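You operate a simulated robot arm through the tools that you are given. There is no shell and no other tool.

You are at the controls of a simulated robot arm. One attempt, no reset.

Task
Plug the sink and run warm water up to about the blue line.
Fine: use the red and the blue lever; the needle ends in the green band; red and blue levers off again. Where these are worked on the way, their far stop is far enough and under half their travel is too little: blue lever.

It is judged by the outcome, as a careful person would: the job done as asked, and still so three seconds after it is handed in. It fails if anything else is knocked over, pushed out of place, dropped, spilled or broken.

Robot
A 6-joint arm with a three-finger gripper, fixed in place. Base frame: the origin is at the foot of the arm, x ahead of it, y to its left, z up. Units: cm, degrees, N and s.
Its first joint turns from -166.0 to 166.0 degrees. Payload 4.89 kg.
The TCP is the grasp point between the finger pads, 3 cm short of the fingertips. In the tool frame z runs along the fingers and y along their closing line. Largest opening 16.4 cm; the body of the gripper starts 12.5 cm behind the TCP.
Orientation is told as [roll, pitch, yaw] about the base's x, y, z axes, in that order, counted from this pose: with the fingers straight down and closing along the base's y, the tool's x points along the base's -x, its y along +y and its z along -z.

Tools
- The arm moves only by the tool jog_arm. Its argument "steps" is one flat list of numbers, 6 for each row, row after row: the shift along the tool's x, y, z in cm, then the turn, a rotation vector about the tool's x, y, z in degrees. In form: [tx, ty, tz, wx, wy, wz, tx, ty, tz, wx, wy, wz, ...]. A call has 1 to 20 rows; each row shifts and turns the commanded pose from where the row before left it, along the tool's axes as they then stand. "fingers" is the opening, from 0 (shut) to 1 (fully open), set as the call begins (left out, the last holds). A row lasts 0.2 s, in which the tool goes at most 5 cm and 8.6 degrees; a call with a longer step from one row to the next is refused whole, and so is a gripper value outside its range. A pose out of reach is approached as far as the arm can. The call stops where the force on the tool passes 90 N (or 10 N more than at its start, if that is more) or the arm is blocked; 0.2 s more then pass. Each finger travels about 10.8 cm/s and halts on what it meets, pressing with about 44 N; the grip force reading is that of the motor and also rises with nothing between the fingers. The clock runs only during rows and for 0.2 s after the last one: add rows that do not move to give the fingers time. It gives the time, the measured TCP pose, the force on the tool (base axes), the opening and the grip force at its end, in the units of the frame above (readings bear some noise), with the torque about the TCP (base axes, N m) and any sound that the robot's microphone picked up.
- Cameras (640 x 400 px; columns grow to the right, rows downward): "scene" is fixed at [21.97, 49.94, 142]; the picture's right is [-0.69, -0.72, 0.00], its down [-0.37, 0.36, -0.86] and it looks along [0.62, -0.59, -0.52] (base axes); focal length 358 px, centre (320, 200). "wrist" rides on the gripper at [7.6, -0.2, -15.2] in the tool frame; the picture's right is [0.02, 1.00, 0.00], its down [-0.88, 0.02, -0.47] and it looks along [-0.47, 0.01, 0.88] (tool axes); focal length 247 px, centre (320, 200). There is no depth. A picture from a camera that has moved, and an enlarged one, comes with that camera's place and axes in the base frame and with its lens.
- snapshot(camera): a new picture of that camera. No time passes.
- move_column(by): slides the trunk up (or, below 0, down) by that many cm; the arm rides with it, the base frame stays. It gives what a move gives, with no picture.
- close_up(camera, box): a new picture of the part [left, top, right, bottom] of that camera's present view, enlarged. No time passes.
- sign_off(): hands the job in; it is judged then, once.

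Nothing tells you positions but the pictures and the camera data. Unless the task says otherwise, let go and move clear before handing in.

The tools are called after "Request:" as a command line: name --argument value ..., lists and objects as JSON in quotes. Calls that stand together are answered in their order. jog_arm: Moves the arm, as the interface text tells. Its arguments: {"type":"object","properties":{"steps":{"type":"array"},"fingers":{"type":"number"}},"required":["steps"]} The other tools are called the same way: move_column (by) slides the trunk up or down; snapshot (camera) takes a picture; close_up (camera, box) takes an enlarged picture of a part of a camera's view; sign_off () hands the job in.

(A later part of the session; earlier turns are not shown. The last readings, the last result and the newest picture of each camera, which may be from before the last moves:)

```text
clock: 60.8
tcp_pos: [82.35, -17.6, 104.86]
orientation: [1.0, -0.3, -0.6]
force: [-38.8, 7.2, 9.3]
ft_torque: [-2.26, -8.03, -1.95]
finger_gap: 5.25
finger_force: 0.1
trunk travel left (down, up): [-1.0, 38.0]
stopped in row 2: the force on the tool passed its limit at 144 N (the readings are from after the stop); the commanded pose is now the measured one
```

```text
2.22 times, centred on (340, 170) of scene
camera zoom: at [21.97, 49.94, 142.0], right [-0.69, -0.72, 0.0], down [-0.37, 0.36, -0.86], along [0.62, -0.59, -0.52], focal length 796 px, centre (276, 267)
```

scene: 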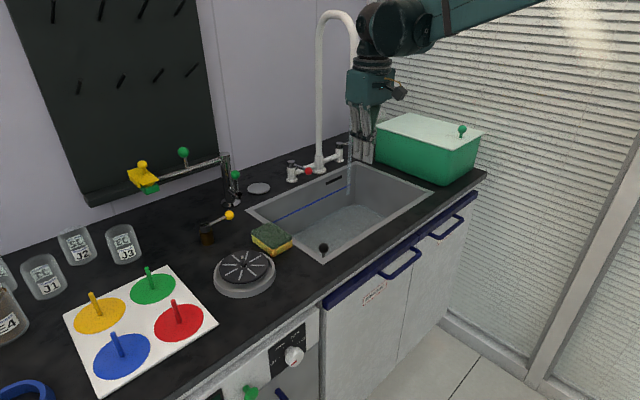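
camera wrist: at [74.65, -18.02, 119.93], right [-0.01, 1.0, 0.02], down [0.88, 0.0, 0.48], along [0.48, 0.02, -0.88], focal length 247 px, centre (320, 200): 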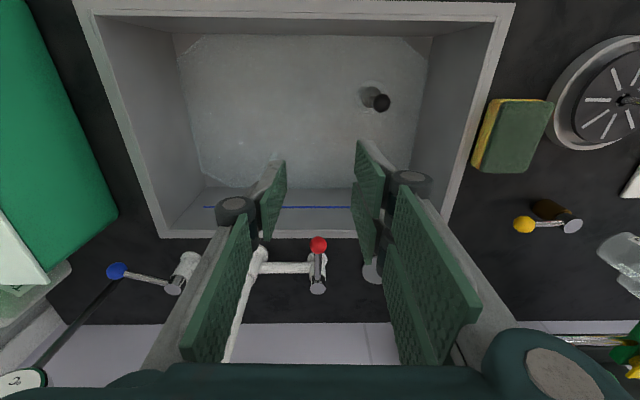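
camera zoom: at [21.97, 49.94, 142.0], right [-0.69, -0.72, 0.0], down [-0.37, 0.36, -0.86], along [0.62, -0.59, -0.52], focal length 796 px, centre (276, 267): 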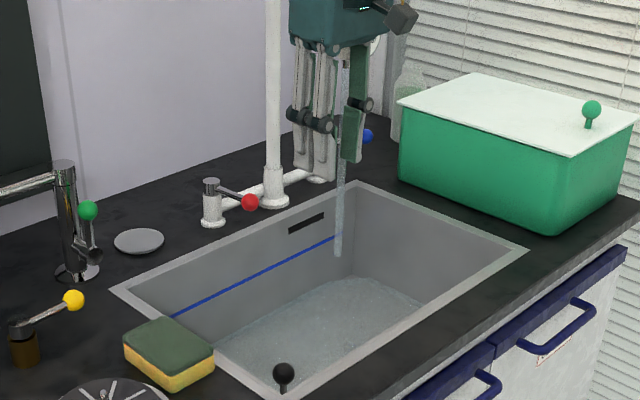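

The call stopped on a contact well up the gripper at around z 125, probably the spout. I'll look closely before moving anything.

Request:
close_up --camera "scene" --box '[290, 0, 450, 200]'

Request:
close_up --camera "wrist" --box '[80, 220, 340, 400]'

Request:
snapshot --camera "scene"

```text
2.00 times, centred on (370, 100) of scene
camera zoom: at [21.97, 49.94, 142.0], right [-0.69, -0.72, 0.0], down [-0.37, 0.36, -0.86], along [0.62, -0.59, -0.52], focal length 717 px, centre (220, 400)
```

zoom: 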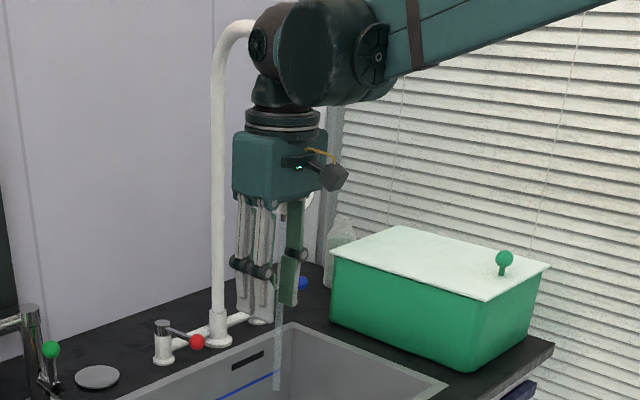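

```text
2.22 times, centred on (210, 310) of wrist
camera zoom: at [74.65, -18.02, 119.93], right [-0.01, 1.0, 0.02], down [0.88, 0.0, 0.48], along [0.48, 0.02, -0.88], focal length 549 px, centre (564, -44)
```

zoom: 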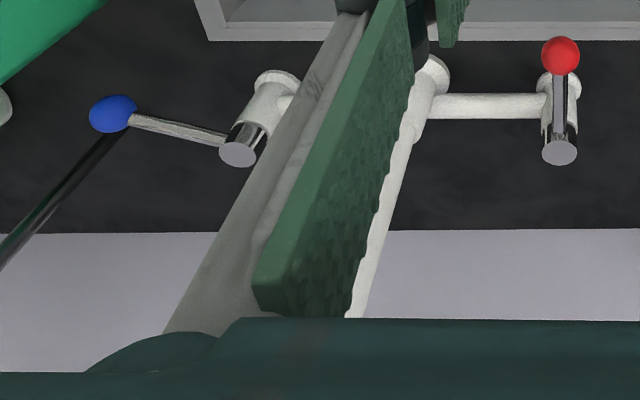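

```text
taken
```

scene: 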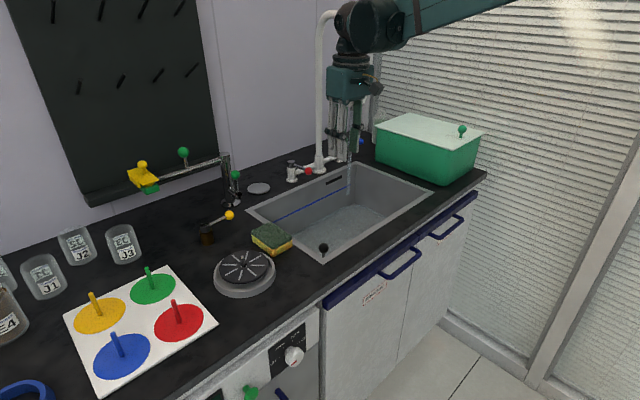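

The spout outlet is nearer than I took it, at about (89.5,-27), and the palm corner grazed it. I'll back away and come in from the +y side, the way that was clear before, then check whether the spout moved.

Request:
jog_arm --steps '[2, 0.2, 0, 0, 0, 0, 2, 1, 0, -0.5, 0, 0, 0, 3, 0, -0.5, 0, 0, 0, 4, 0, 0, 0, 0, 0, 3, 0, 0, 0, 0, 0, 0, 0, 0, 0, 0]'

Request:
close_up --camera "scene" --box '[240, 80, 400, 180]'

Request:
snapshot --camera "scene"

```text
clock: 62.2
tcp_pos: [78.82, -6.44, 104.86]
orientation: [2.0, -0.3, -0.5]
force: [-0.1, -0.7, 0.7]
ft_torque: [0.12, 0.02, 0.0]
finger_gap: 5.25
finger_force: 0.0
trunk travel left (down, up): [-1.0, 38.0]
```

```text
4.00 times, centred on (320, 130) of scene
camera zoom: at [21.97, 49.94, 142.0], right [-0.69, -0.72, 0.0], down [-0.37, 0.36, -0.86], along [0.62, -0.59, -0.52], focal length 1434 px, centre (320, 480)
```

zoom: 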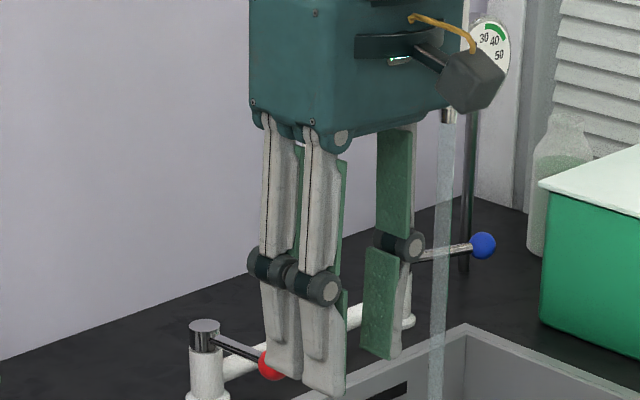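

```text
taken
```

scene: 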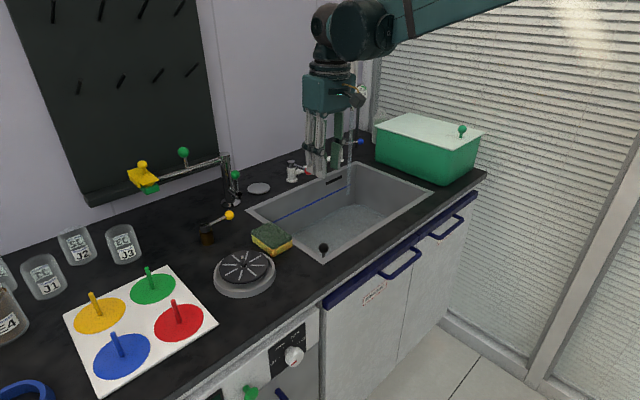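

The spout tip is exactly where it was. I'll straighten the small roll and take the clear path to red.

Request:
jog_arm --steps '[-3, 0, 1, 2, 0, 0, -3, -0.2, 2, 0, 0, 0.5, -3, -0.4, 2, 0, 0, 0, -2, -2, 0, 0, 0, 0, -2, -2, 0, 0, 0, 0, -2, -2, 0, 0, 0, 0, -2.2, -2, 0, 0, 0, 0, -2, -2, 0, 0, 0, 0, 0, 0, 0, 0, 0, 0]'

Request:
snapshot --camera "wrist"

```text
clock: 64.2
tcp_pos: [97.83, -17.27, 100.03]
orientation: [0.0, -0.2, -1.0]
force: [-0.5, -0.1, 0.2]
ft_torque: [-0.02, -0.03, -0.03]
finger_gap: 5.24
finger_force: 0.0
trunk travel left (down, up): [-1.0, 38.0]
```

```text
taken
camera wrist: at [90.03, -17.31, 115.07], right [0.0, 1.0, 0.0], down [0.88, 0.0, 0.48], along [0.48, 0.0, -0.88], focal length 247 px, centre (320, 200)
```

wrist: 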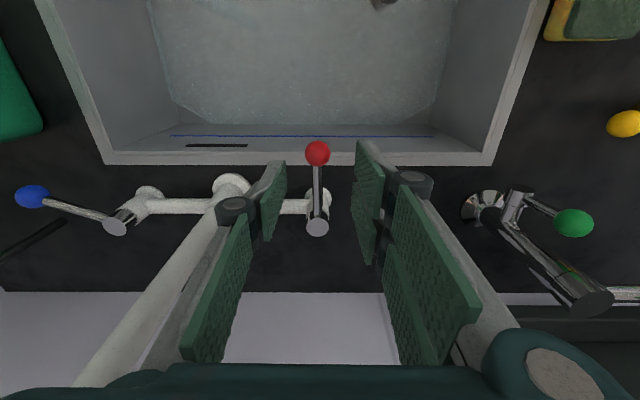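

Request:
jog_arm --steps '[0, 0, 2.5, 0, 0, 0, 0, 0, 2.5, 0, 0, 0, 0, 0, 2.2, 0, 0, 0, 0, 0, 1.2, 0, 0, 0, 0, 0, 0, 0, 0, 0]'

Request:
jog_arm --steps '[0, 0, 0, 0, 0, 0, 0, 0, 0, 0, 0, 0, 0, 0.34, 0, 0, 0, 0, -0.05, 0.88, 0, 0, 0, 6, -0.05, 0.88, 0, 0, 0, 6, -0.05, 0.88, 0, 0, 0, 6, -0.05, 0.88, 0, 0, 0, 6, 0, 0, 0, 0, 0, 0]' --fingers 0.2

Request:
snapshot --camera "wrist"

Request:
snapshot --camera "scene"

```text
clock: 65.4
tcp_pos: [97.97, -17.36, 91.62]
orientation: [-0.1, -0.3, -1.0]
force: [0.3, -0.4, -0.7]
ft_torque: [0.02, 0.02, 0.02]
finger_gap: 5.25
finger_force: 0.0
trunk travel left (down, up): [-1.0, 38.0]
```

```text
clock: 67.2
tcp_pos: [98.67, -13.58, 91.82]
orientation: [0.1, -0.2, -25.0]
force: [-0.3, 0.1, 0.2]
ft_torque: [0.02, -0.01, 0.0]
finger_gap: 3.3
finger_force: 0.1
trunk travel left (down, up): [-1.0, 38.0]
```

```text
taken
camera wrist: at [91.6, -10.44, 106.8], right [0.4, 0.91, 0.0], down [0.8, -0.36, 0.48], along [0.44, -0.19, -0.88], focal length 247 px, centre (320, 200)
```

wrist: 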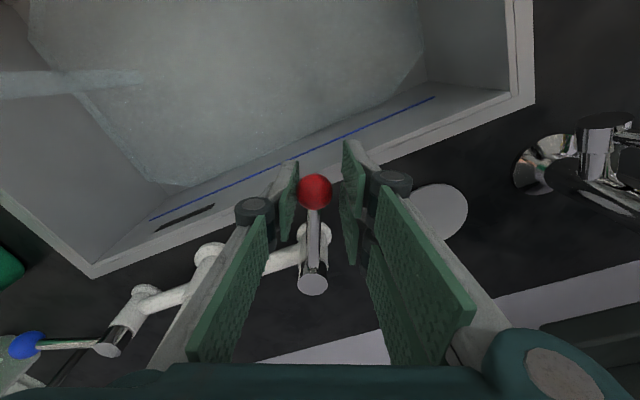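

```text
taken
```

scene: 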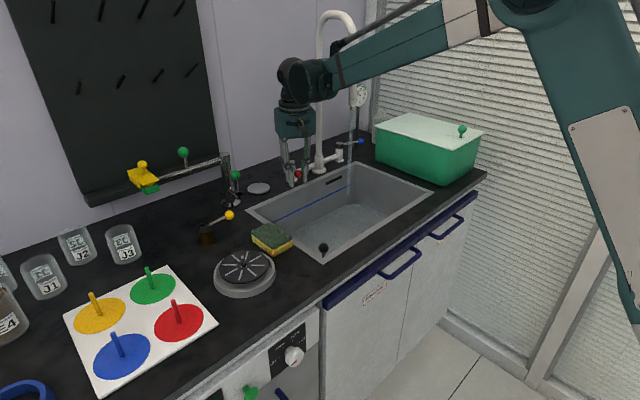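

Red follows nicely and is at about 25° with no load. I'll keep swinging it and read the gauge.

Request:
jog_arm --steps '[-0.05, 0.88, 0, 0, 0, 6, -0.05, 0.88, 0, 0, 0, 6, -0.05, 0.88, 0, 0, 0, 6, 0, 0, 0, 0, 0, 0]'

Request:
close_up --camera "scene" --box '[340, 75, 380, 110]'

Request:
snapshot --camera "wrist"

Request:
close_up --camera "scene" --box '[250, 80, 430, 260]'

```text
clock: 68.2
tcp_pos: [100.15, -11.31, 91.72]
orientation: [0.2, -0.2, -43.0]
force: [-0.4, 0.7, 0.0]
ft_torque: [0.03, -0.04, 0.0]
finger_gap: 3.26
finger_force: 0.0
trunk travel left (down, up): [-1.0, 38.0]
```

```text
11.43 times, centred on (360, 92) of scene
camera zoom: at [21.97, 49.94, 142.0], right [-0.69, -0.72, 0.0], down [-0.37, 0.36, -0.86], along [0.62, -0.59, -0.52], focal length 4096 px, centre (-137, 1429)
```

zoom: 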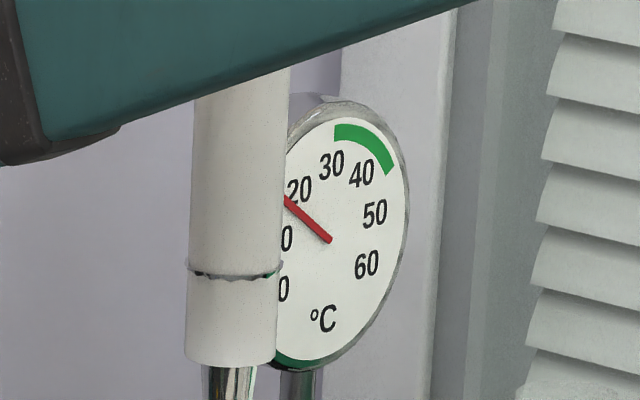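

```text
taken
camera wrist: at [94.39, -6.27, 106.88], right [0.67, 0.75, 0.0], down [0.65, -0.59, 0.48], along [0.36, -0.32, -0.88], focal length 247 px, centre (320, 200)
```

wrist: 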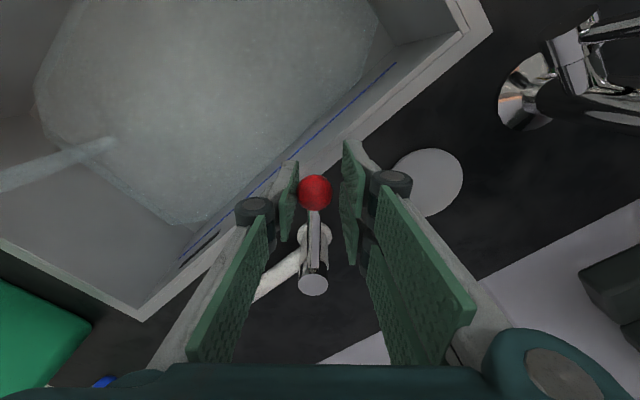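

```text
2.22 times, centred on (340, 170) of scene
camera zoom: at [21.97, 49.94, 142.0], right [-0.69, -0.72, 0.0], down [-0.37, 0.36, -0.86], along [0.62, -0.59, -0.52], focal length 796 px, centre (276, 267)
```

zoom: 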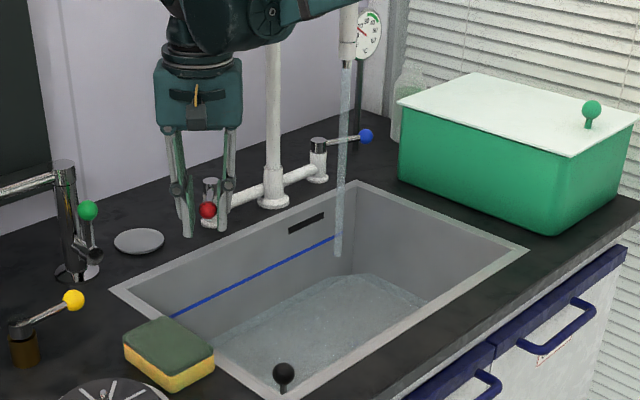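

Request:
jog_arm --steps '[-0.05, 0.88, 0, 0, 0, 6, -0.05, 0.88, 0, 0, 0, 6, -0.05, 0.6, 0, 0, 0, 4, 0, 0, 0, 0, 0, 0]'

Request:
close_up --camera "scene" --box '[340, 75, 380, 110]'

Request:
snapshot --camera "wrist"

```text
clock: 69.2
tcp_pos: [102.12, -10.03, 91.81]
orientation: [0.1, -0.1, -59.0]
force: [-0.8, 0.2, 0.0]
ft_torque: [0.02, 0.02, 0.01]
finger_gap: 3.29
finger_force: 0.1
trunk travel left (down, up): [-1.0, 38.0]
```

```text
11.43 times, centred on (360, 92) of scene
camera zoom: at [21.97, 49.94, 142.0], right [-0.69, -0.72, 0.0], down [-0.37, 0.36, -0.86], along [0.62, -0.59, -0.52], focal length 4096 px, centre (-137, 1429)
```

zoom: 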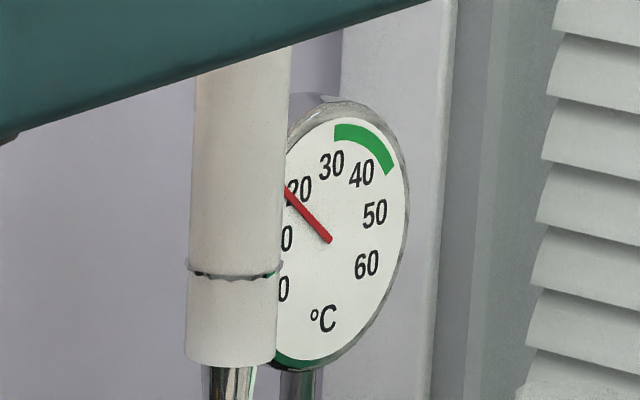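

```text
taken
camera wrist: at [97.84, -3.53, 106.81], right [0.85, 0.53, 0.0], down [0.47, -0.75, 0.47], along [0.26, -0.4, -0.88], focal length 247 px, centre (320, 200)
```

wrist: 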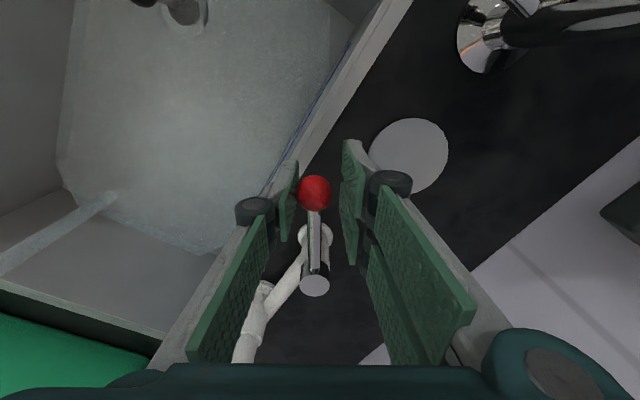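

Both taps are open and the needle is starting to climb. I'll hold here, where I can adjust red, and watch the needle and level.

Request:
jog_arm --steps '[0, 0, 0, 0, 0, 0, 0, 0, 0, 0, 0, 0, 0, 0, 0, 0, 0, 0, 0, 0, 0, 0, 0, 0, 0, 0, 0, 0, 0, 0, 0, 0, 0, 0, 0, 0, 0, 0, 0, 0, 0, 0, 0, 0, 0, 0, 0, 0, 0, 0, 0, 0, 0, 0, 0, 0, 0, 0, 0, 0]'

Request:
close_up --camera "scene" --box '[340, 75, 380, 110]'

Request:
close_up --camera "scene" --box '[250, 130, 430, 260]'

```text
clock: 71.4
tcp_pos: [102.01, -9.85, 91.7]
orientation: [0.3, -0.1, -59.0]
force: [0.4, 0.2, 0.6]
ft_torque: [0.04, -0.02, 0.0]
finger_gap: 3.3
finger_force: 0.0
trunk travel left (down, up): [-1.0, 38.0]
```

```text
11.43 times, centred on (360, 92) of scene
camera zoom: at [21.97, 49.94, 142.0], right [-0.69, -0.72, 0.0], down [-0.37, 0.36, -0.86], along [0.62, -0.59, -0.52], focal length 4096 px, centre (-137, 1429)
```

zoom: 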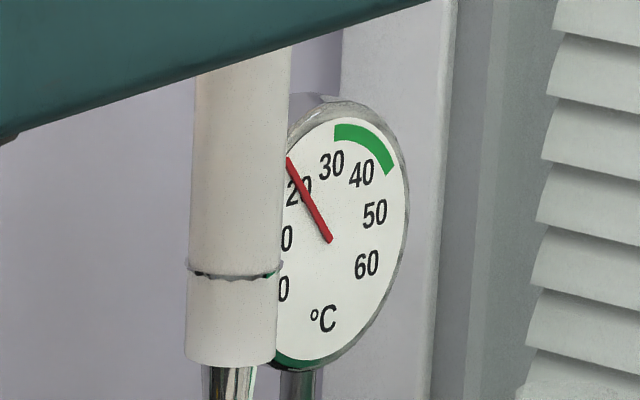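

```text
3.08 times, centred on (340, 195) of scene
camera zoom: at [21.97, 49.94, 142.0], right [-0.69, -0.72, 0.0], down [-0.37, 0.36, -0.86], along [0.62, -0.59, -0.52], focal length 1103 px, centre (258, 215)
```

zoom: 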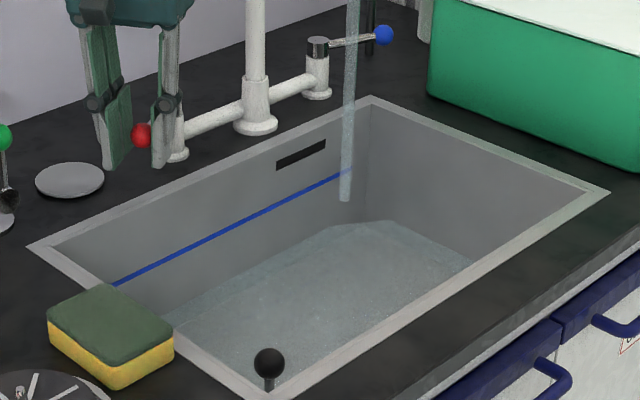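

Request:
jog_arm --steps '[0, 0, 0, 0, 0, 0, 0, 0, 0, 0, 0, 0, 0, 0, 0, 0, 0, 0, 0, 0, 0, 0, 0, 0, 0, 0, 0, 0, 0, 0, 0, 0, 0, 0, 0, 0, 0, 0, 0, 0, 0, 0, 0, 0, 0, 0, 0, 0, 0, 0, 0, 0, 0, 0, 0, 0, 0, 0, 0, 0, 0, 0, 0, 0, 0, 0, 0, 0, 0, 0, 0, 0, 0, 0, 0, 0, 0, 0, 0, 0, 0, 0, 0, 0]'

Request:
close_up --camera "scene" --box '[340, 75, 380, 110]'

Request:
close_up --camera "scene" --box '[250, 130, 430, 260]'

```text
clock: 74.4
tcp_pos: [102.12, -9.88, 91.68]
orientation: [0.1, -0.1, -58.9]
force: [-0.1, 0.4, -0.6]
ft_torque: [-0.01, -0.01, 0.02]
finger_gap: 3.3
finger_force: 0.0
trunk travel left (down, up): [-1.0, 38.0]
```

```text
11.43 times, centred on (360, 92) of scene
camera zoom: at [21.97, 49.94, 142.0], right [-0.69, -0.72, 0.0], down [-0.37, 0.36, -0.86], along [0.62, -0.59, -0.52], focal length 4096 px, centre (-137, 1429)
```

zoom: 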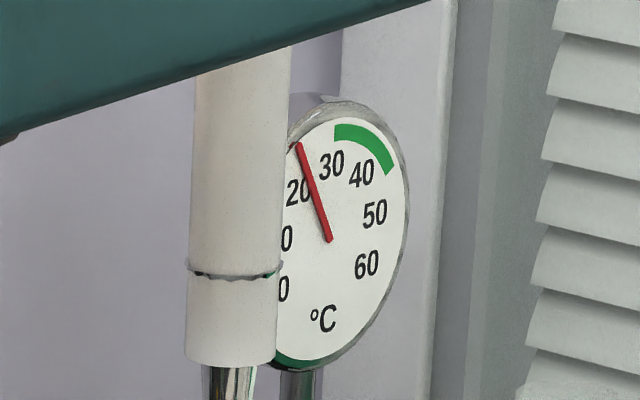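

```text
3.08 times, centred on (340, 195) of scene
camera zoom: at [21.97, 49.94, 142.0], right [-0.69, -0.72, 0.0], down [-0.37, 0.36, -0.86], along [0.62, -0.59, -0.52], focal length 1103 px, centre (258, 215)
```

zoom: 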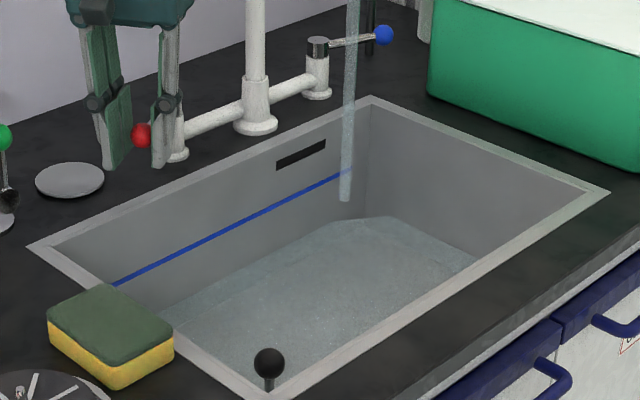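

The needle is at about 24 and the level is rising slowly. I'll check whether red has more travel left.

Request:
jog_arm --steps '[-0.03, 0.6, 0, 0, 0, 4, 0, 0, 0, 0, 0, 0]'

Request:
jog_arm --steps '[0, 0.2, 0, 0, 0, 0, 0, 0, 0, 0, 0, 0]'

Request:
snapshot --camera "wrist"

Request:
close_up --camera "scene" --box '[340, 75, 380, 110]'

```text
clock: 75.0
tcp_pos: [102.68, -9.79, 91.6]
orientation: [0.2, -0.1, -62.9]
force: [-0.7, -0.2, 0.2]
ft_torque: [0.0, -0.02, -0.01]
finger_gap: 3.27
finger_force: 0.0
trunk travel left (down, up): [-1.0, 38.0]
```

```text
clock: 75.6
tcp_pos: [102.84, -9.61, 91.62]
orientation: [0.1, -0.1, -63.0]
force: [-0.7, 0.0, -0.2]
ft_torque: [0.0, -0.03, -0.02]
finger_gap: 3.28
finger_force: 0.0
trunk travel left (down, up): [-1.0, 38.0]
```

```text
taken
camera wrist: at [99.05, -2.92, 106.79], right [0.88, 0.47, 0.0], down [0.41, -0.78, 0.47], along [0.23, -0.42, -0.88], focal length 247 px, centre (320, 200)
```

wrist: 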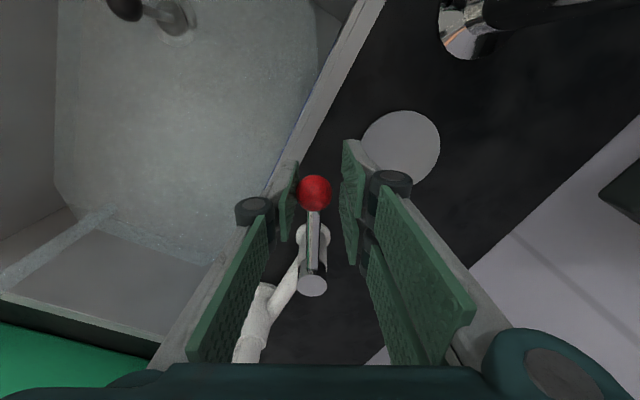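

```text
11.43 times, centred on (360, 92) of scene
camera zoom: at [21.97, 49.94, 142.0], right [-0.69, -0.72, 0.0], down [-0.37, 0.36, -0.86], along [0.62, -0.59, -0.52], focal length 4096 px, centre (-137, 1429)
```

zoom: 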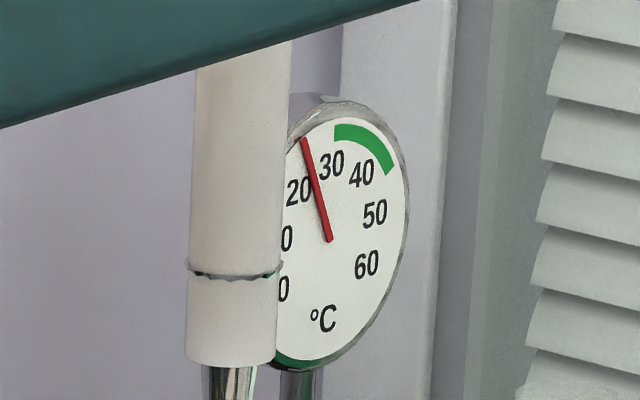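

Request:
jog_arm --steps '[-0.05, 0.6, 0, 0, 0, 4, -0.05, 0.6, 0, 0, 0, 4, 0, 0, 0, 0, 0, 0]'

Request:
snapshot --camera "wrist"

Request:
close_up --camera "scene" --box '[340, 75, 380, 110]'

```text
clock: 76.4
tcp_pos: [103.76, -9.37, 91.71]
orientation: [0.2, -0.1, -71.1]
force: [-26.2, -22.1, -1.8]
ft_torque: [-0.08, 0.01, 0.31]
finger_gap: 4.57
finger_force: 16.0
trunk travel left (down, up): [-1.0, 38.0]
```

```text
taken
camera wrist: at [101.03, -2.23, 106.82], right [0.94, 0.34, 0.0], down [0.3, -0.83, 0.47], along [0.17, -0.44, -0.88], focal length 247 px, centre (320, 200)
```

wrist: 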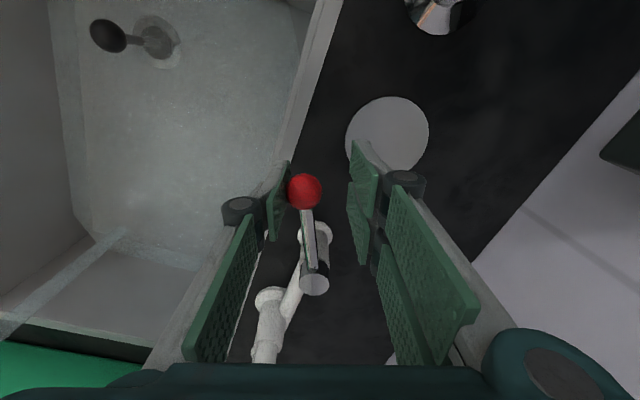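

```text
11.43 times, centred on (360, 92) of scene
camera zoom: at [21.97, 49.94, 142.0], right [-0.69, -0.72, 0.0], down [-0.37, 0.36, -0.86], along [0.62, -0.59, -0.52], focal length 4096 px, centre (-137, 1429)
```

zoom: 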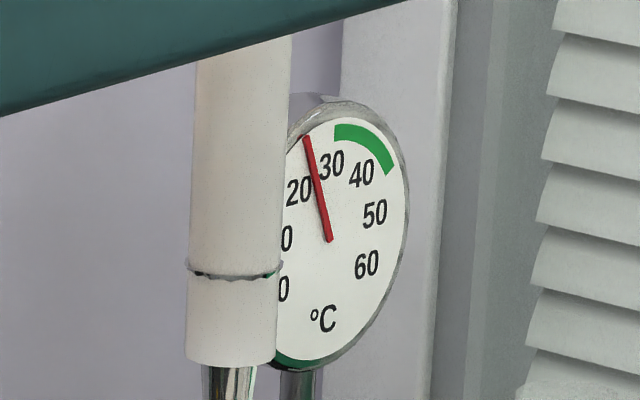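

Red is at its far stop too. I'll ease off slightly and keep watching.

Request:
jog_arm --steps '[0, -0.9, 0, 0, 0, 0, 0, 0, 0, 0, 0, -4, 0, 0, 0, 0, 0, 0, 0, 0, 0, 0, 0, 0, 0, 0, 0, 0, 0, 0, 0, 0, 0, 0, 0, 0, 0, 0, 0, 0, 0, 0, 0, 0, 0, 0, 0, 0, 0, 0, 0, 0, 0, 0, 0, 0, 0, 0, 0, 0, 0, 0, 0, 0, 0, 0, 0, 0, 0, 0, 0, 0]'

Request:
close_up --camera "scene" --box '[340, 75, 380, 110]'

Request:
close_up --camera "scene" --box '[250, 130, 430, 260]'

Request:
snapshot --camera "wrist"

```text
clock: 79.0
tcp_pos: [103.0, -9.52, 91.62]
orientation: [0.3, -0.1, -67.0]
force: [-3.2, -0.7, 0.7]
ft_torque: [0.0, 0.03, -0.02]
finger_gap: 3.42
finger_force: 1.7
trunk travel left (down, up): [-1.0, 38.0]
```

```text
11.43 times, centred on (360, 92) of scene
camera zoom: at [21.97, 49.94, 142.0], right [-0.69, -0.72, 0.0], down [-0.37, 0.36, -0.86], along [0.62, -0.59, -0.52], focal length 4096 px, centre (-137, 1429)
```

zoom: 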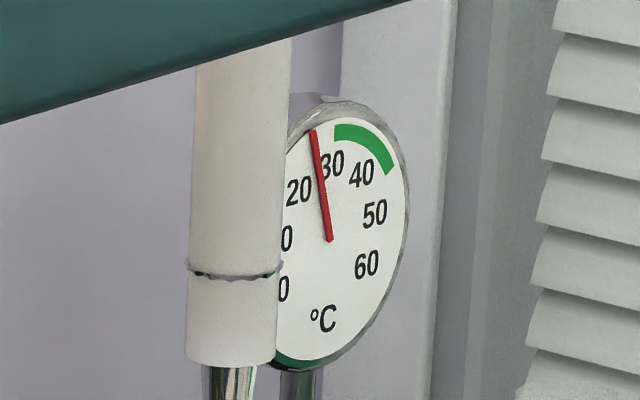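

```text
3.08 times, centred on (340, 195) of scene
camera zoom: at [21.97, 49.94, 142.0], right [-0.69, -0.72, 0.0], down [-0.37, 0.36, -0.86], along [0.62, -0.59, -0.52], focal length 1103 px, centre (258, 215)
```

zoom: 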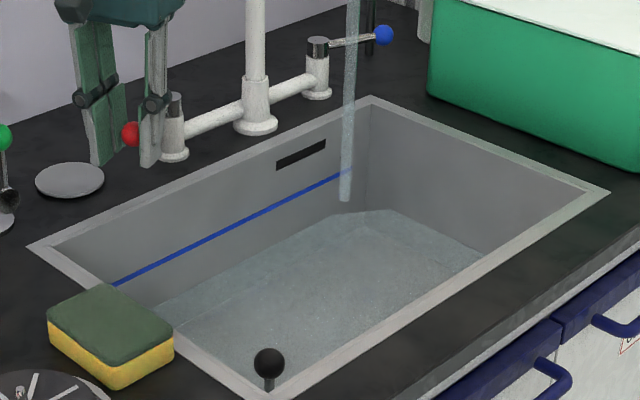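

```text
taken
camera wrist: at [99.76, -2.54, 106.82], right [0.91, 0.41, 0.0], down [0.36, -0.8, 0.47], along [0.2, -0.43, -0.88], focal length 247 px, centre (320, 200)
```

wrist: 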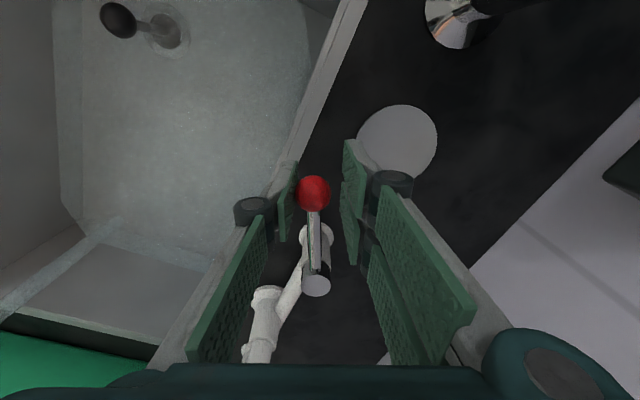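

Request:
jog_arm --steps '[0, 0, 0, 0, 0, 0, 0, 0, 0, 0, 0, 0, 0, 0, 0, 0, 0, 0, 0, 0, 0, 0, 0, 0, 0, 0, 0, 0, 0, 0, 0, 0, 0, 0, 0, 0, 0, 0, 0, 0, 0, 0, 0, 0, 0, 0, 0, 0, 0, 0, 0, 0, 0, 0, 0, 0, 0, 0, 0, 0, 0, 0, 0, 0, 0, 0, 0, 0, 0, 0, 0, 0, 0, 0, 0, 0, 0, 0, 0, 0, 0, 0, 0, 0, 0, 0, 0, 0, 0, 0, 0, 0, 0, 0, 0, 0, 0, 0, 0, 0, 0, 0, 0, 0, 0, 0, 0, 0, 0, 0, 0, 0, 0, 0, 0, 0, 0, 0, 0, 0]'

Request:
close_up --camera "scene" --box '[340, 75, 380, 110]'

Request:
close_up --camera "scene" --box '[250, 130, 430, 260]'

```text
clock: 83.2
tcp_pos: [102.98, -9.59, 91.76]
orientation: [0.2, 0.0, -67.0]
force: [-2.8, -1.8, 0.7]
ft_torque: [0.0, 0.03, 0.0]
finger_gap: 3.4
finger_force: 1.6
trunk travel left (down, up): [-1.0, 38.0]
```

```text
11.43 times, centred on (360, 92) of scene
camera zoom: at [21.97, 49.94, 142.0], right [-0.69, -0.72, 0.0], down [-0.37, 0.36, -0.86], along [0.62, -0.59, -0.52], focal length 4096 px, centre (-137, 1429)
```

zoom: 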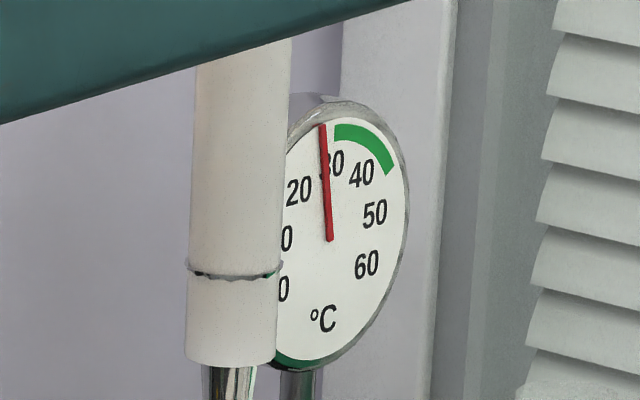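

```text
3.08 times, centred on (340, 195) of scene
camera zoom: at [21.97, 49.94, 142.0], right [-0.69, -0.72, 0.0], down [-0.37, 0.36, -0.86], along [0.62, -0.59, -0.52], focal length 1103 px, centre (258, 215)
```

zoom: 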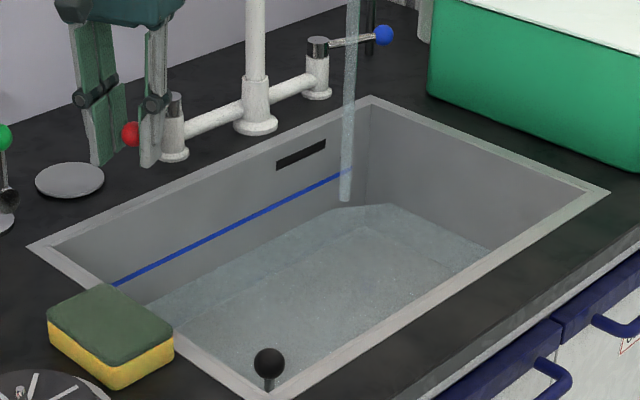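

Request:
jog_arm --steps '[0, 0, 0, 0, 0, 0, 0, 0, 0, 0, 0, 0, 0, 0, 0, 0, 0, 0, 0, 0, 0, 0, 0, 0, 0, 0, 0, 0, 0, 0, 0, 0, 0, 0, 0, 0, 0, 0, 0, 0, 0, 0, 0, 0, 0, 0, 0, 0, 0, 0, 0, 0, 0, 0, 0, 0, 0, 0, 0, 0, 0, 0, 0, 0, 0, 0, 0, 0, 0, 0, 0, 0, 0, 0, 0, 0, 0, 0, 0, 0, 0, 0, 0, 0, 0, 0, 0, 0, 0, 0, 0, 0, 0, 0, 0, 0, 0, 0, 0, 0, 0, 0, 0, 0, 0, 0, 0, 0, 0, 0, 0, 0, 0, 0, 0, 0, 0, 0, 0, 0]'

Request:
jog_arm --steps '[0, 0, 0, 0, 0, 0, 0, 0, 0, 0, 0, 0, 0, 0, 0, 0, 0, 0, 0, 0, 0, 0, 0, 0, 0, 0, 0, 0, 0, 0, 0, 0, 0, 0, 0, 0, 0, 0, 0, 0, 0, 0, 0, 0, 0, 0, 0, 0, 0, 0, 0, 0, 0, 0, 0, 0, 0, 0, 0, 0, 0, 0, 0, 0, 0, 0, 0, 0, 0, 0, 0, 0, 0, 0, 0, 0, 0, 0, 0, 0, 0, 0, 0, 0, 0, 0, 0, 0, 0, 0, 0, 0, 0, 0, 0, 0, 0, 0, 0, 0, 0, 0, 0, 0, 0, 0, 0, 0, 0, 0, 0, 0, 0, 0, 0, 0, 0, 0, 0, 0]'

Request:
close_up --camera "scene" --box '[340, 75, 380, 110]'

Request:
close_up --camera "scene" --box '[250, 130, 430, 260]'

Request:
snapshot --camera "wrist"

```text
clock: 87.4
tcp_pos: [102.95, -9.56, 91.62]
orientation: [0.2, -0.1, -67.0]
force: [-3.0, -1.2, 0.2]
ft_torque: [0.03, 0.0, -0.01]
finger_gap: 3.43
finger_force: 2.0
trunk travel left (down, up): [-1.0, 38.0]
```

```text
clock: 91.6
tcp_pos: [102.98, -9.47, 91.7]
orientation: [0.1, -0.2, -66.9]
force: [-2.7, -0.8, 0.0]
ft_torque: [0.02, 0.04, 0.01]
finger_gap: 3.43
finger_force: 1.5
trunk travel left (down, up): [-1.0, 38.0]
```

```text
11.43 times, centred on (360, 92) of scene
camera zoom: at [21.97, 49.94, 142.0], right [-0.69, -0.72, 0.0], down [-0.37, 0.36, -0.86], along [0.62, -0.59, -0.52], focal length 4096 px, centre (-137, 1429)
```

zoom: 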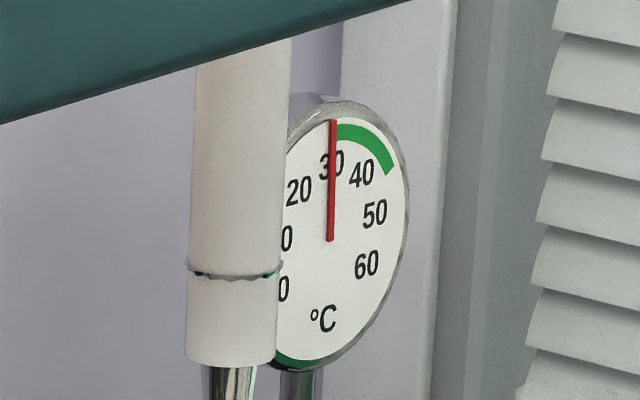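

```text
3.08 times, centred on (340, 195) of scene
camera zoom: at [21.97, 49.94, 142.0], right [-0.69, -0.72, 0.0], down [-0.37, 0.36, -0.86], along [0.62, -0.59, -0.52], focal length 1103 px, centre (258, 215)
```

zoom: 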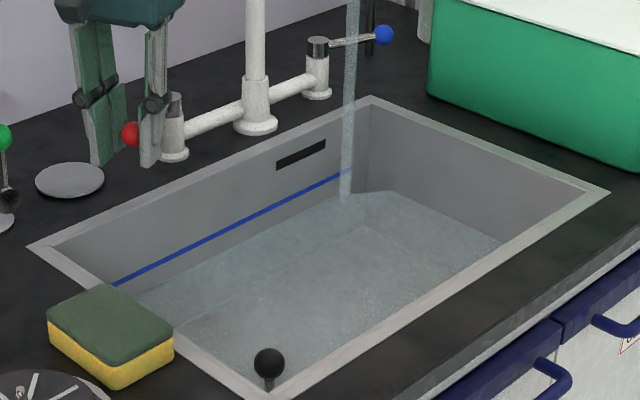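

```text
taken
camera wrist: at [99.76, -2.54, 106.82], right [0.91, 0.41, 0.0], down [0.36, -0.8, 0.47], along [0.2, -0.43, -0.88], focal length 247 px, centre (320, 200)
```

wrist: 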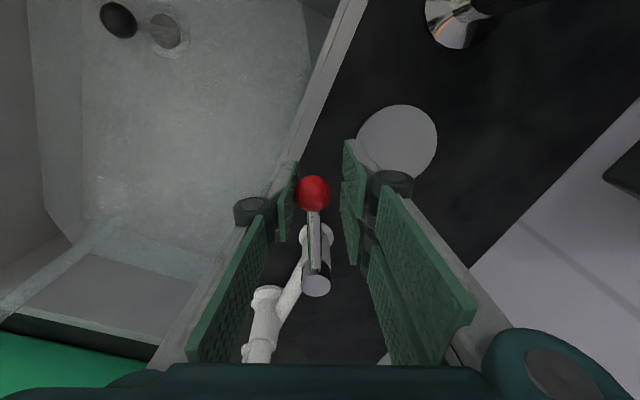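

The needle is just reaching the green band and about 3.5 cm is left to the line. Letting hot water top up the last part will bring the needle well into green, so I'll close blue first. I'll lift off red and go round the front of the spout.

Request:
jog_arm --steps '[0, 0, 0, 0, 0, 0, 0, 0, -2, 0, 0, 0, 0, 0, -4, 0, 0, -5, 0, 0, -4, 0, 0, -8, 0, 0, -3, 0, 0, -8, 2, -1, -1, 0, 0, -8, 3.5, -1.6, 0, 0, 0, -8, 4.1, -1.87, 0, 0, 0, 0, 4.1, -1.87, 0, 0, 0, 0, 4.1, -1.87, 0, 0, 0, 0, 4.1, -1.87, 0, 0, 0, 0, 3, -1.5, 0, 0, 0, 0]' --fingers 0.28

Request:
close_up --camera "scene" --box '[340, 75, 380, 110]'

Request:
close_up --camera "scene" --box '[250, 130, 430, 260]'

```text
clock: 94.2
tcp_pos: [76.01, -5.77, 105.22]
orientation: [0.1, -0.2, -30.0]
force: [2.2, -0.2, -0.3]
ft_torque: [0.02, 0.31, -0.01]
finger_gap: 4.6
finger_force: 0.1
trunk travel left (down, up): [-1.0, 38.0]
```

```text
11.43 times, centred on (360, 92) of scene
camera zoom: at [21.97, 49.94, 142.0], right [-0.69, -0.72, 0.0], down [-0.37, 0.36, -0.86], along [0.62, -0.59, -0.52], focal length 4096 px, centre (-137, 1429)
```

zoom: 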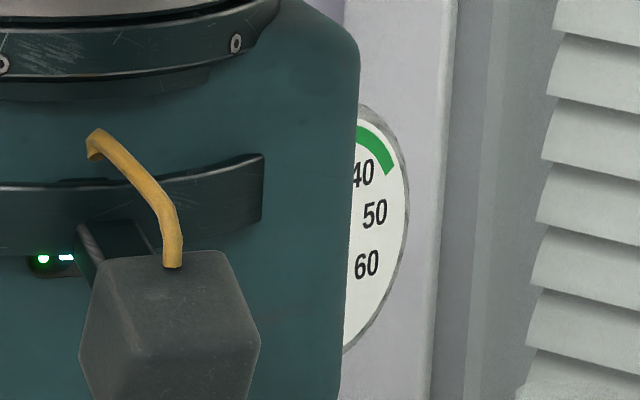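

```text
3.08 times, centred on (340, 195) of scene
camera zoom: at [21.97, 49.94, 142.0], right [-0.69, -0.72, 0.0], down [-0.37, 0.36, -0.86], along [0.62, -0.59, -0.52], focal length 1103 px, centre (258, 215)
```

zoom: 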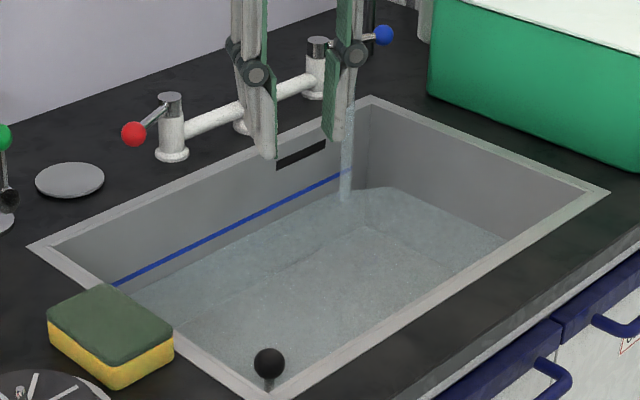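

Request:
jog_arm --steps '[-1.88, -3.69, 0, 0, 0, 0, -1.88, -3.69, 0, 0, 0, 0, -1.88, -3.69, 0, 0, 0, 0, -1.88, -3.69, 0, 0, 0, 0, -1.88, -3.69, 0, 0, 0, 0, -1.88, -3.69, 0, 0, 0, 0, -1.88, -3.69, 0, 0, 0, 0, -1.88, -3.69, 0, 0, 0, 0, -1.88, -3.69, 0, 0, 0, 0, 0, 0, 0, 0, -5, 0, 0, 0, 0, 0, -5, 0, 0, 0, 0, 0, -5, 0, -3.73, 1.7, 1.13, 0, 0, 0, -3.73, 1.7, 1.13, 0, 0, 0, -3.73, 1.7, 1.13, 0, 0, 0, -3.73, 1.7, 1.13, 0, 0, 0, 0, 0, 0, 0, 0, 0]' --fingers 0

Request:
snapshot --camera "wrist"

Request:
snapshot --camera "scene"

```text
clock: 97.8
tcp_pos: [90.63, -44.91, 105.06]
orientation: [0.2, -15.3, -30.0]
force: [-0.6, -0.4, 0.7]
ft_torque: [0.04, -0.05, 0.03]
finger_gap: 0.01
finger_force: 44.4
trunk travel left (down, up): [-1.0, 38.0]
```

```text
taken
camera wrist: at [80.66, -39.36, 117.62], right [0.48, 0.88, 0.0], down [0.64, -0.35, 0.69], along [0.6, -0.33, -0.73], focal length 247 px, centre (320, 200)
```

wrist: 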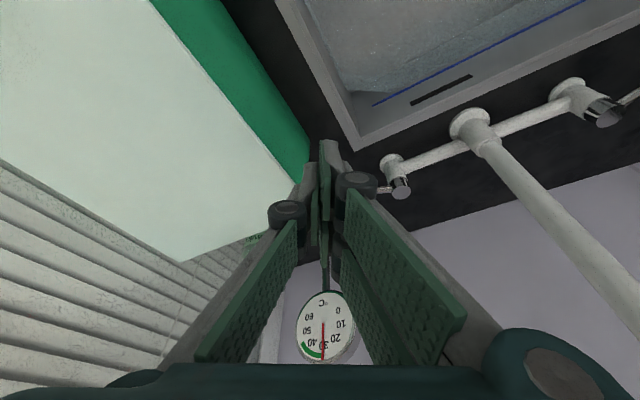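

```text
taken
```

scene: 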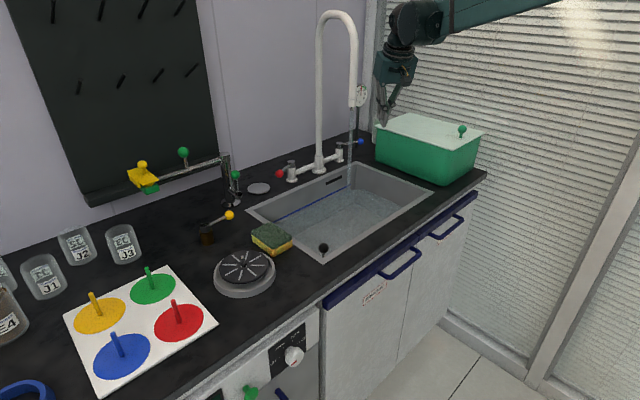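

Request:
jog_arm --steps '[-3.49, 1.84, 1.45, 0, 0, 0, -3.49, 1.84, 1.45, 0, 0, 0, -3.49, 1.84, 1.45, 0, 0, 0, -3.48, 1.82, 1.45, 0, 0, 0, 0, 0, 0, 0, 0, 0]'

Request:
snapshot --camera "wrist"

Request:
close_up --camera "scene" --box '[290, 0, 450, 200]'

```text
clock: 99.0
tcp_pos: [107.64, -46.19, 103.1]
orientation: [0.2, -15.2, -29.9]
force: [-0.9, 0.4, 1.1]
ft_torque: [-0.02, -0.04, 0.04]
finger_gap: 0.0
finger_force: 44.7
trunk travel left (down, up): [-1.0, 38.0]
```

```text
taken
camera wrist: at [97.55, -40.68, 115.78], right [0.48, 0.88, 0.0], down [0.64, -0.35, 0.69], along [0.6, -0.33, -0.73], focal length 247 px, centre (320, 200)
```

wrist: 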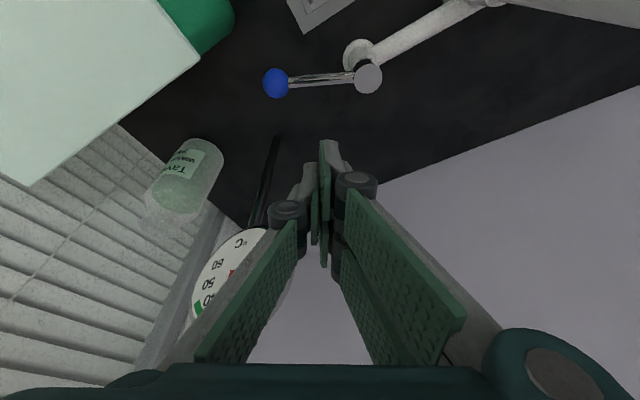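

```text
2.00 times, centred on (370, 100) of scene
camera zoom: at [21.97, 49.94, 142.0], right [-0.69, -0.72, 0.0], down [-0.37, 0.36, -0.86], along [0.62, -0.59, -0.52], focal length 717 px, centre (220, 400)
```

zoom: 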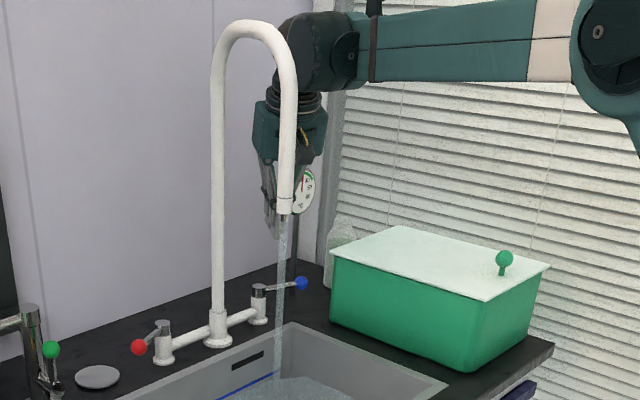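

The hand is on the far side of the blue lever, clear of the dial. I'll go straight down beside the stem.

Request:
jog_arm --steps '[0.47, 0.15, 2.9, 0, 0, 0, 0.78, 0, 2.9, 0, 0, 0, 0.78, 0, 2.9, 0, 0, 0, 0.78, 0, 2.6, 0, 0, 0, 0, 0, 0, 0, 0, 0]'

Request:
snapshot --camera "wrist"

Request:
close_up --camera "scene" --box '[290, 80, 430, 200]'

```text
clock: 100.2
tcp_pos: [107.58, -46.09, 91.44]
orientation: [0.1, -15.1, -30.0]
force: [0.5, 0.3, -0.8]
ft_torque: [0.0, -0.03, 0.04]
finger_gap: 0.01
finger_force: 44.3
trunk travel left (down, up): [-1.0, 38.0]
```

```text
taken
camera wrist: at [97.61, -40.6, 104.08], right [0.48, 0.88, 0.0], down [0.64, -0.35, 0.69], along [0.6, -0.33, -0.73], focal length 247 px, centre (320, 200)
```

wrist: 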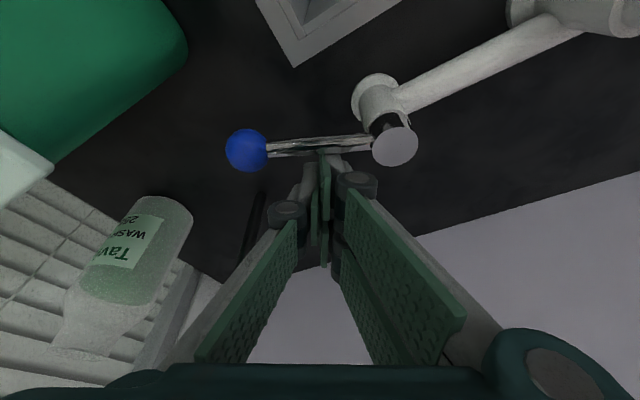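

```text
3.33 times, centred on (360, 140) of scene
camera zoom: at [21.97, 49.94, 142.0], right [-0.69, -0.72, 0.0], down [-0.37, 0.36, -0.86], along [0.62, -0.59, -0.52], focal length 1195 px, centre (187, 400)
```

zoom: 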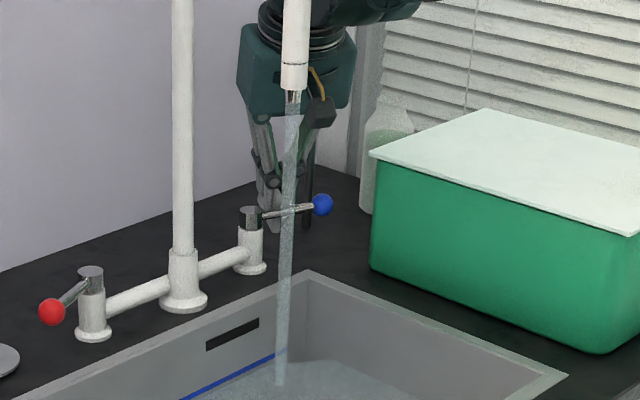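

Request:
jog_arm --steps '[0.85, -0.48, -0.23, 0, 0, 0, 0.85, -0.48, -0.23, 0, 0, 0, 0.69, -0.24, -0.18, 0, 0, 0, 0.69, -0.24, -0.18, 0, 0, 0]'

Request:
snapshot --camera "wrist"

```text
clock: 101.2
tcp_pos: [104.22, -45.74, 91.56]
orientation: [0.1, -15.1, -30.0]
force: [0.3, -0.6, -1.0]
ft_torque: [0.01, 0.05, -0.01]
finger_gap: 0.02
finger_force: 44.0
trunk travel left (down, up): [-1.0, 38.0]
```

```text
taken
camera wrist: at [94.25, -40.19, 104.16], right [0.48, 0.88, 0.0], down [0.64, -0.35, 0.69], along [0.6, -0.33, -0.73], focal length 247 px, centre (320, 200)
```

wrist: 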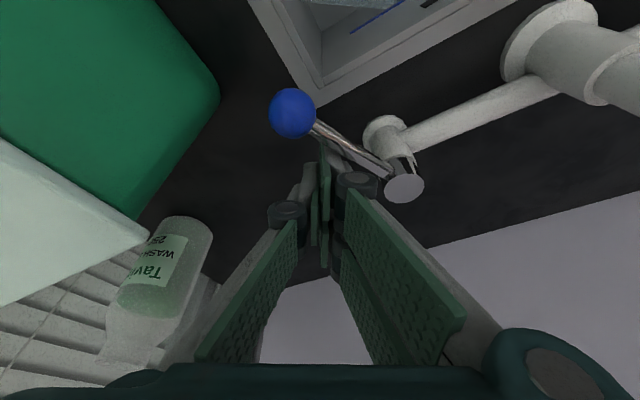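

The lever is following back and is about half closed. I'll continue toward its off stop.

Request:
jog_arm --steps '[0.7, -0.04, -0.19, 0, 0, 0, 0.7, -0.04, -0.19, 0, 0, 0, 0.7, 0.16, -0.19, 0, 0, 0, 0.7, 0.16, -0.19, 0, 0, 0]'

Request:
snapshot --camera "wrist"

Request:
close_up --camera "scene" --box '[250, 130, 430, 260]'

Request:
close_up --camera "scene" --box '[340, 75, 380, 110]'

```text
clock: 102.2
tcp_pos: [101.84, -44.02, 91.53]
orientation: [0.1, -15.2, -30.0]
force: [-1.0, 0.2, 0.0]
ft_torque: [0.02, 0.01, 0.02]
finger_gap: 0.01
finger_force: 44.1
trunk travel left (down, up): [-1.0, 38.0]
```

```text
taken
camera wrist: at [91.82, -38.57, 104.18], right [0.48, 0.88, 0.0], down [0.64, -0.35, 0.69], along [0.6, -0.33, -0.73], focal length 247 px, centre (320, 200)
```

wrist: 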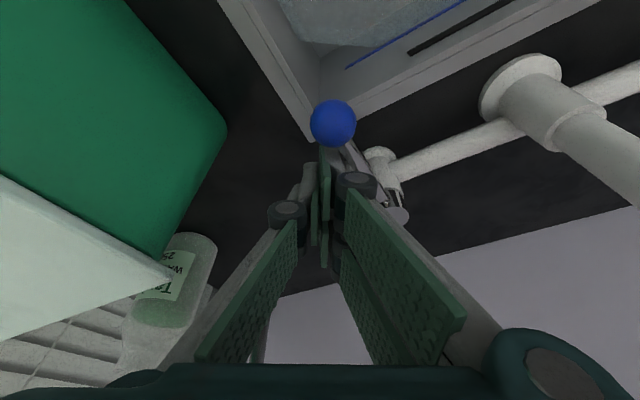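

```text
3.08 times, centred on (340, 195) of scene
camera zoom: at [21.97, 49.94, 142.0], right [-0.69, -0.72, 0.0], down [-0.37, 0.36, -0.86], along [0.62, -0.59, -0.52], focal length 1103 px, centre (258, 215)
```

zoom: 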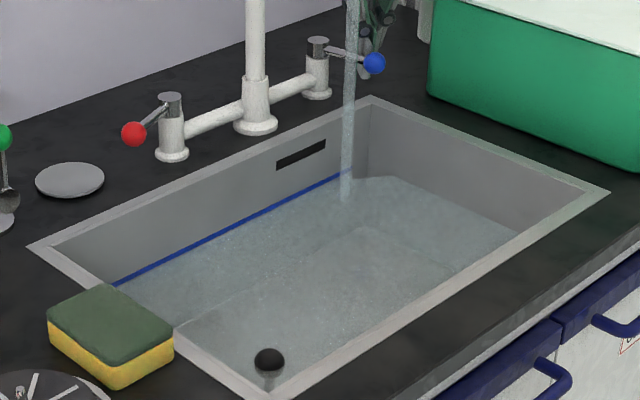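

```text
11.43 times, centred on (360, 92) of scene
camera zoom: at [21.97, 49.94, 142.0], right [-0.69, -0.72, 0.0], down [-0.37, 0.36, -0.86], along [0.62, -0.59, -0.52], focal length 4096 px, centre (-137, 1429)
```

zoom: 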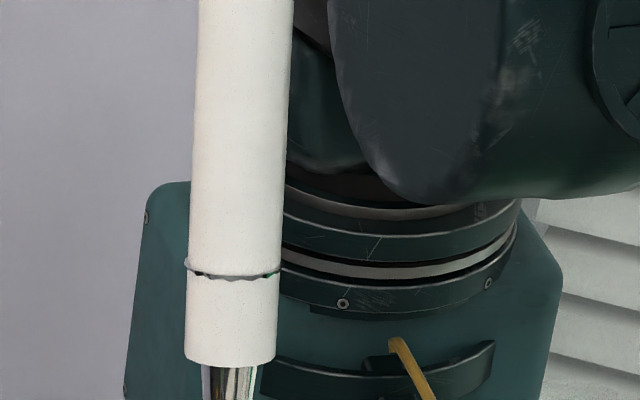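

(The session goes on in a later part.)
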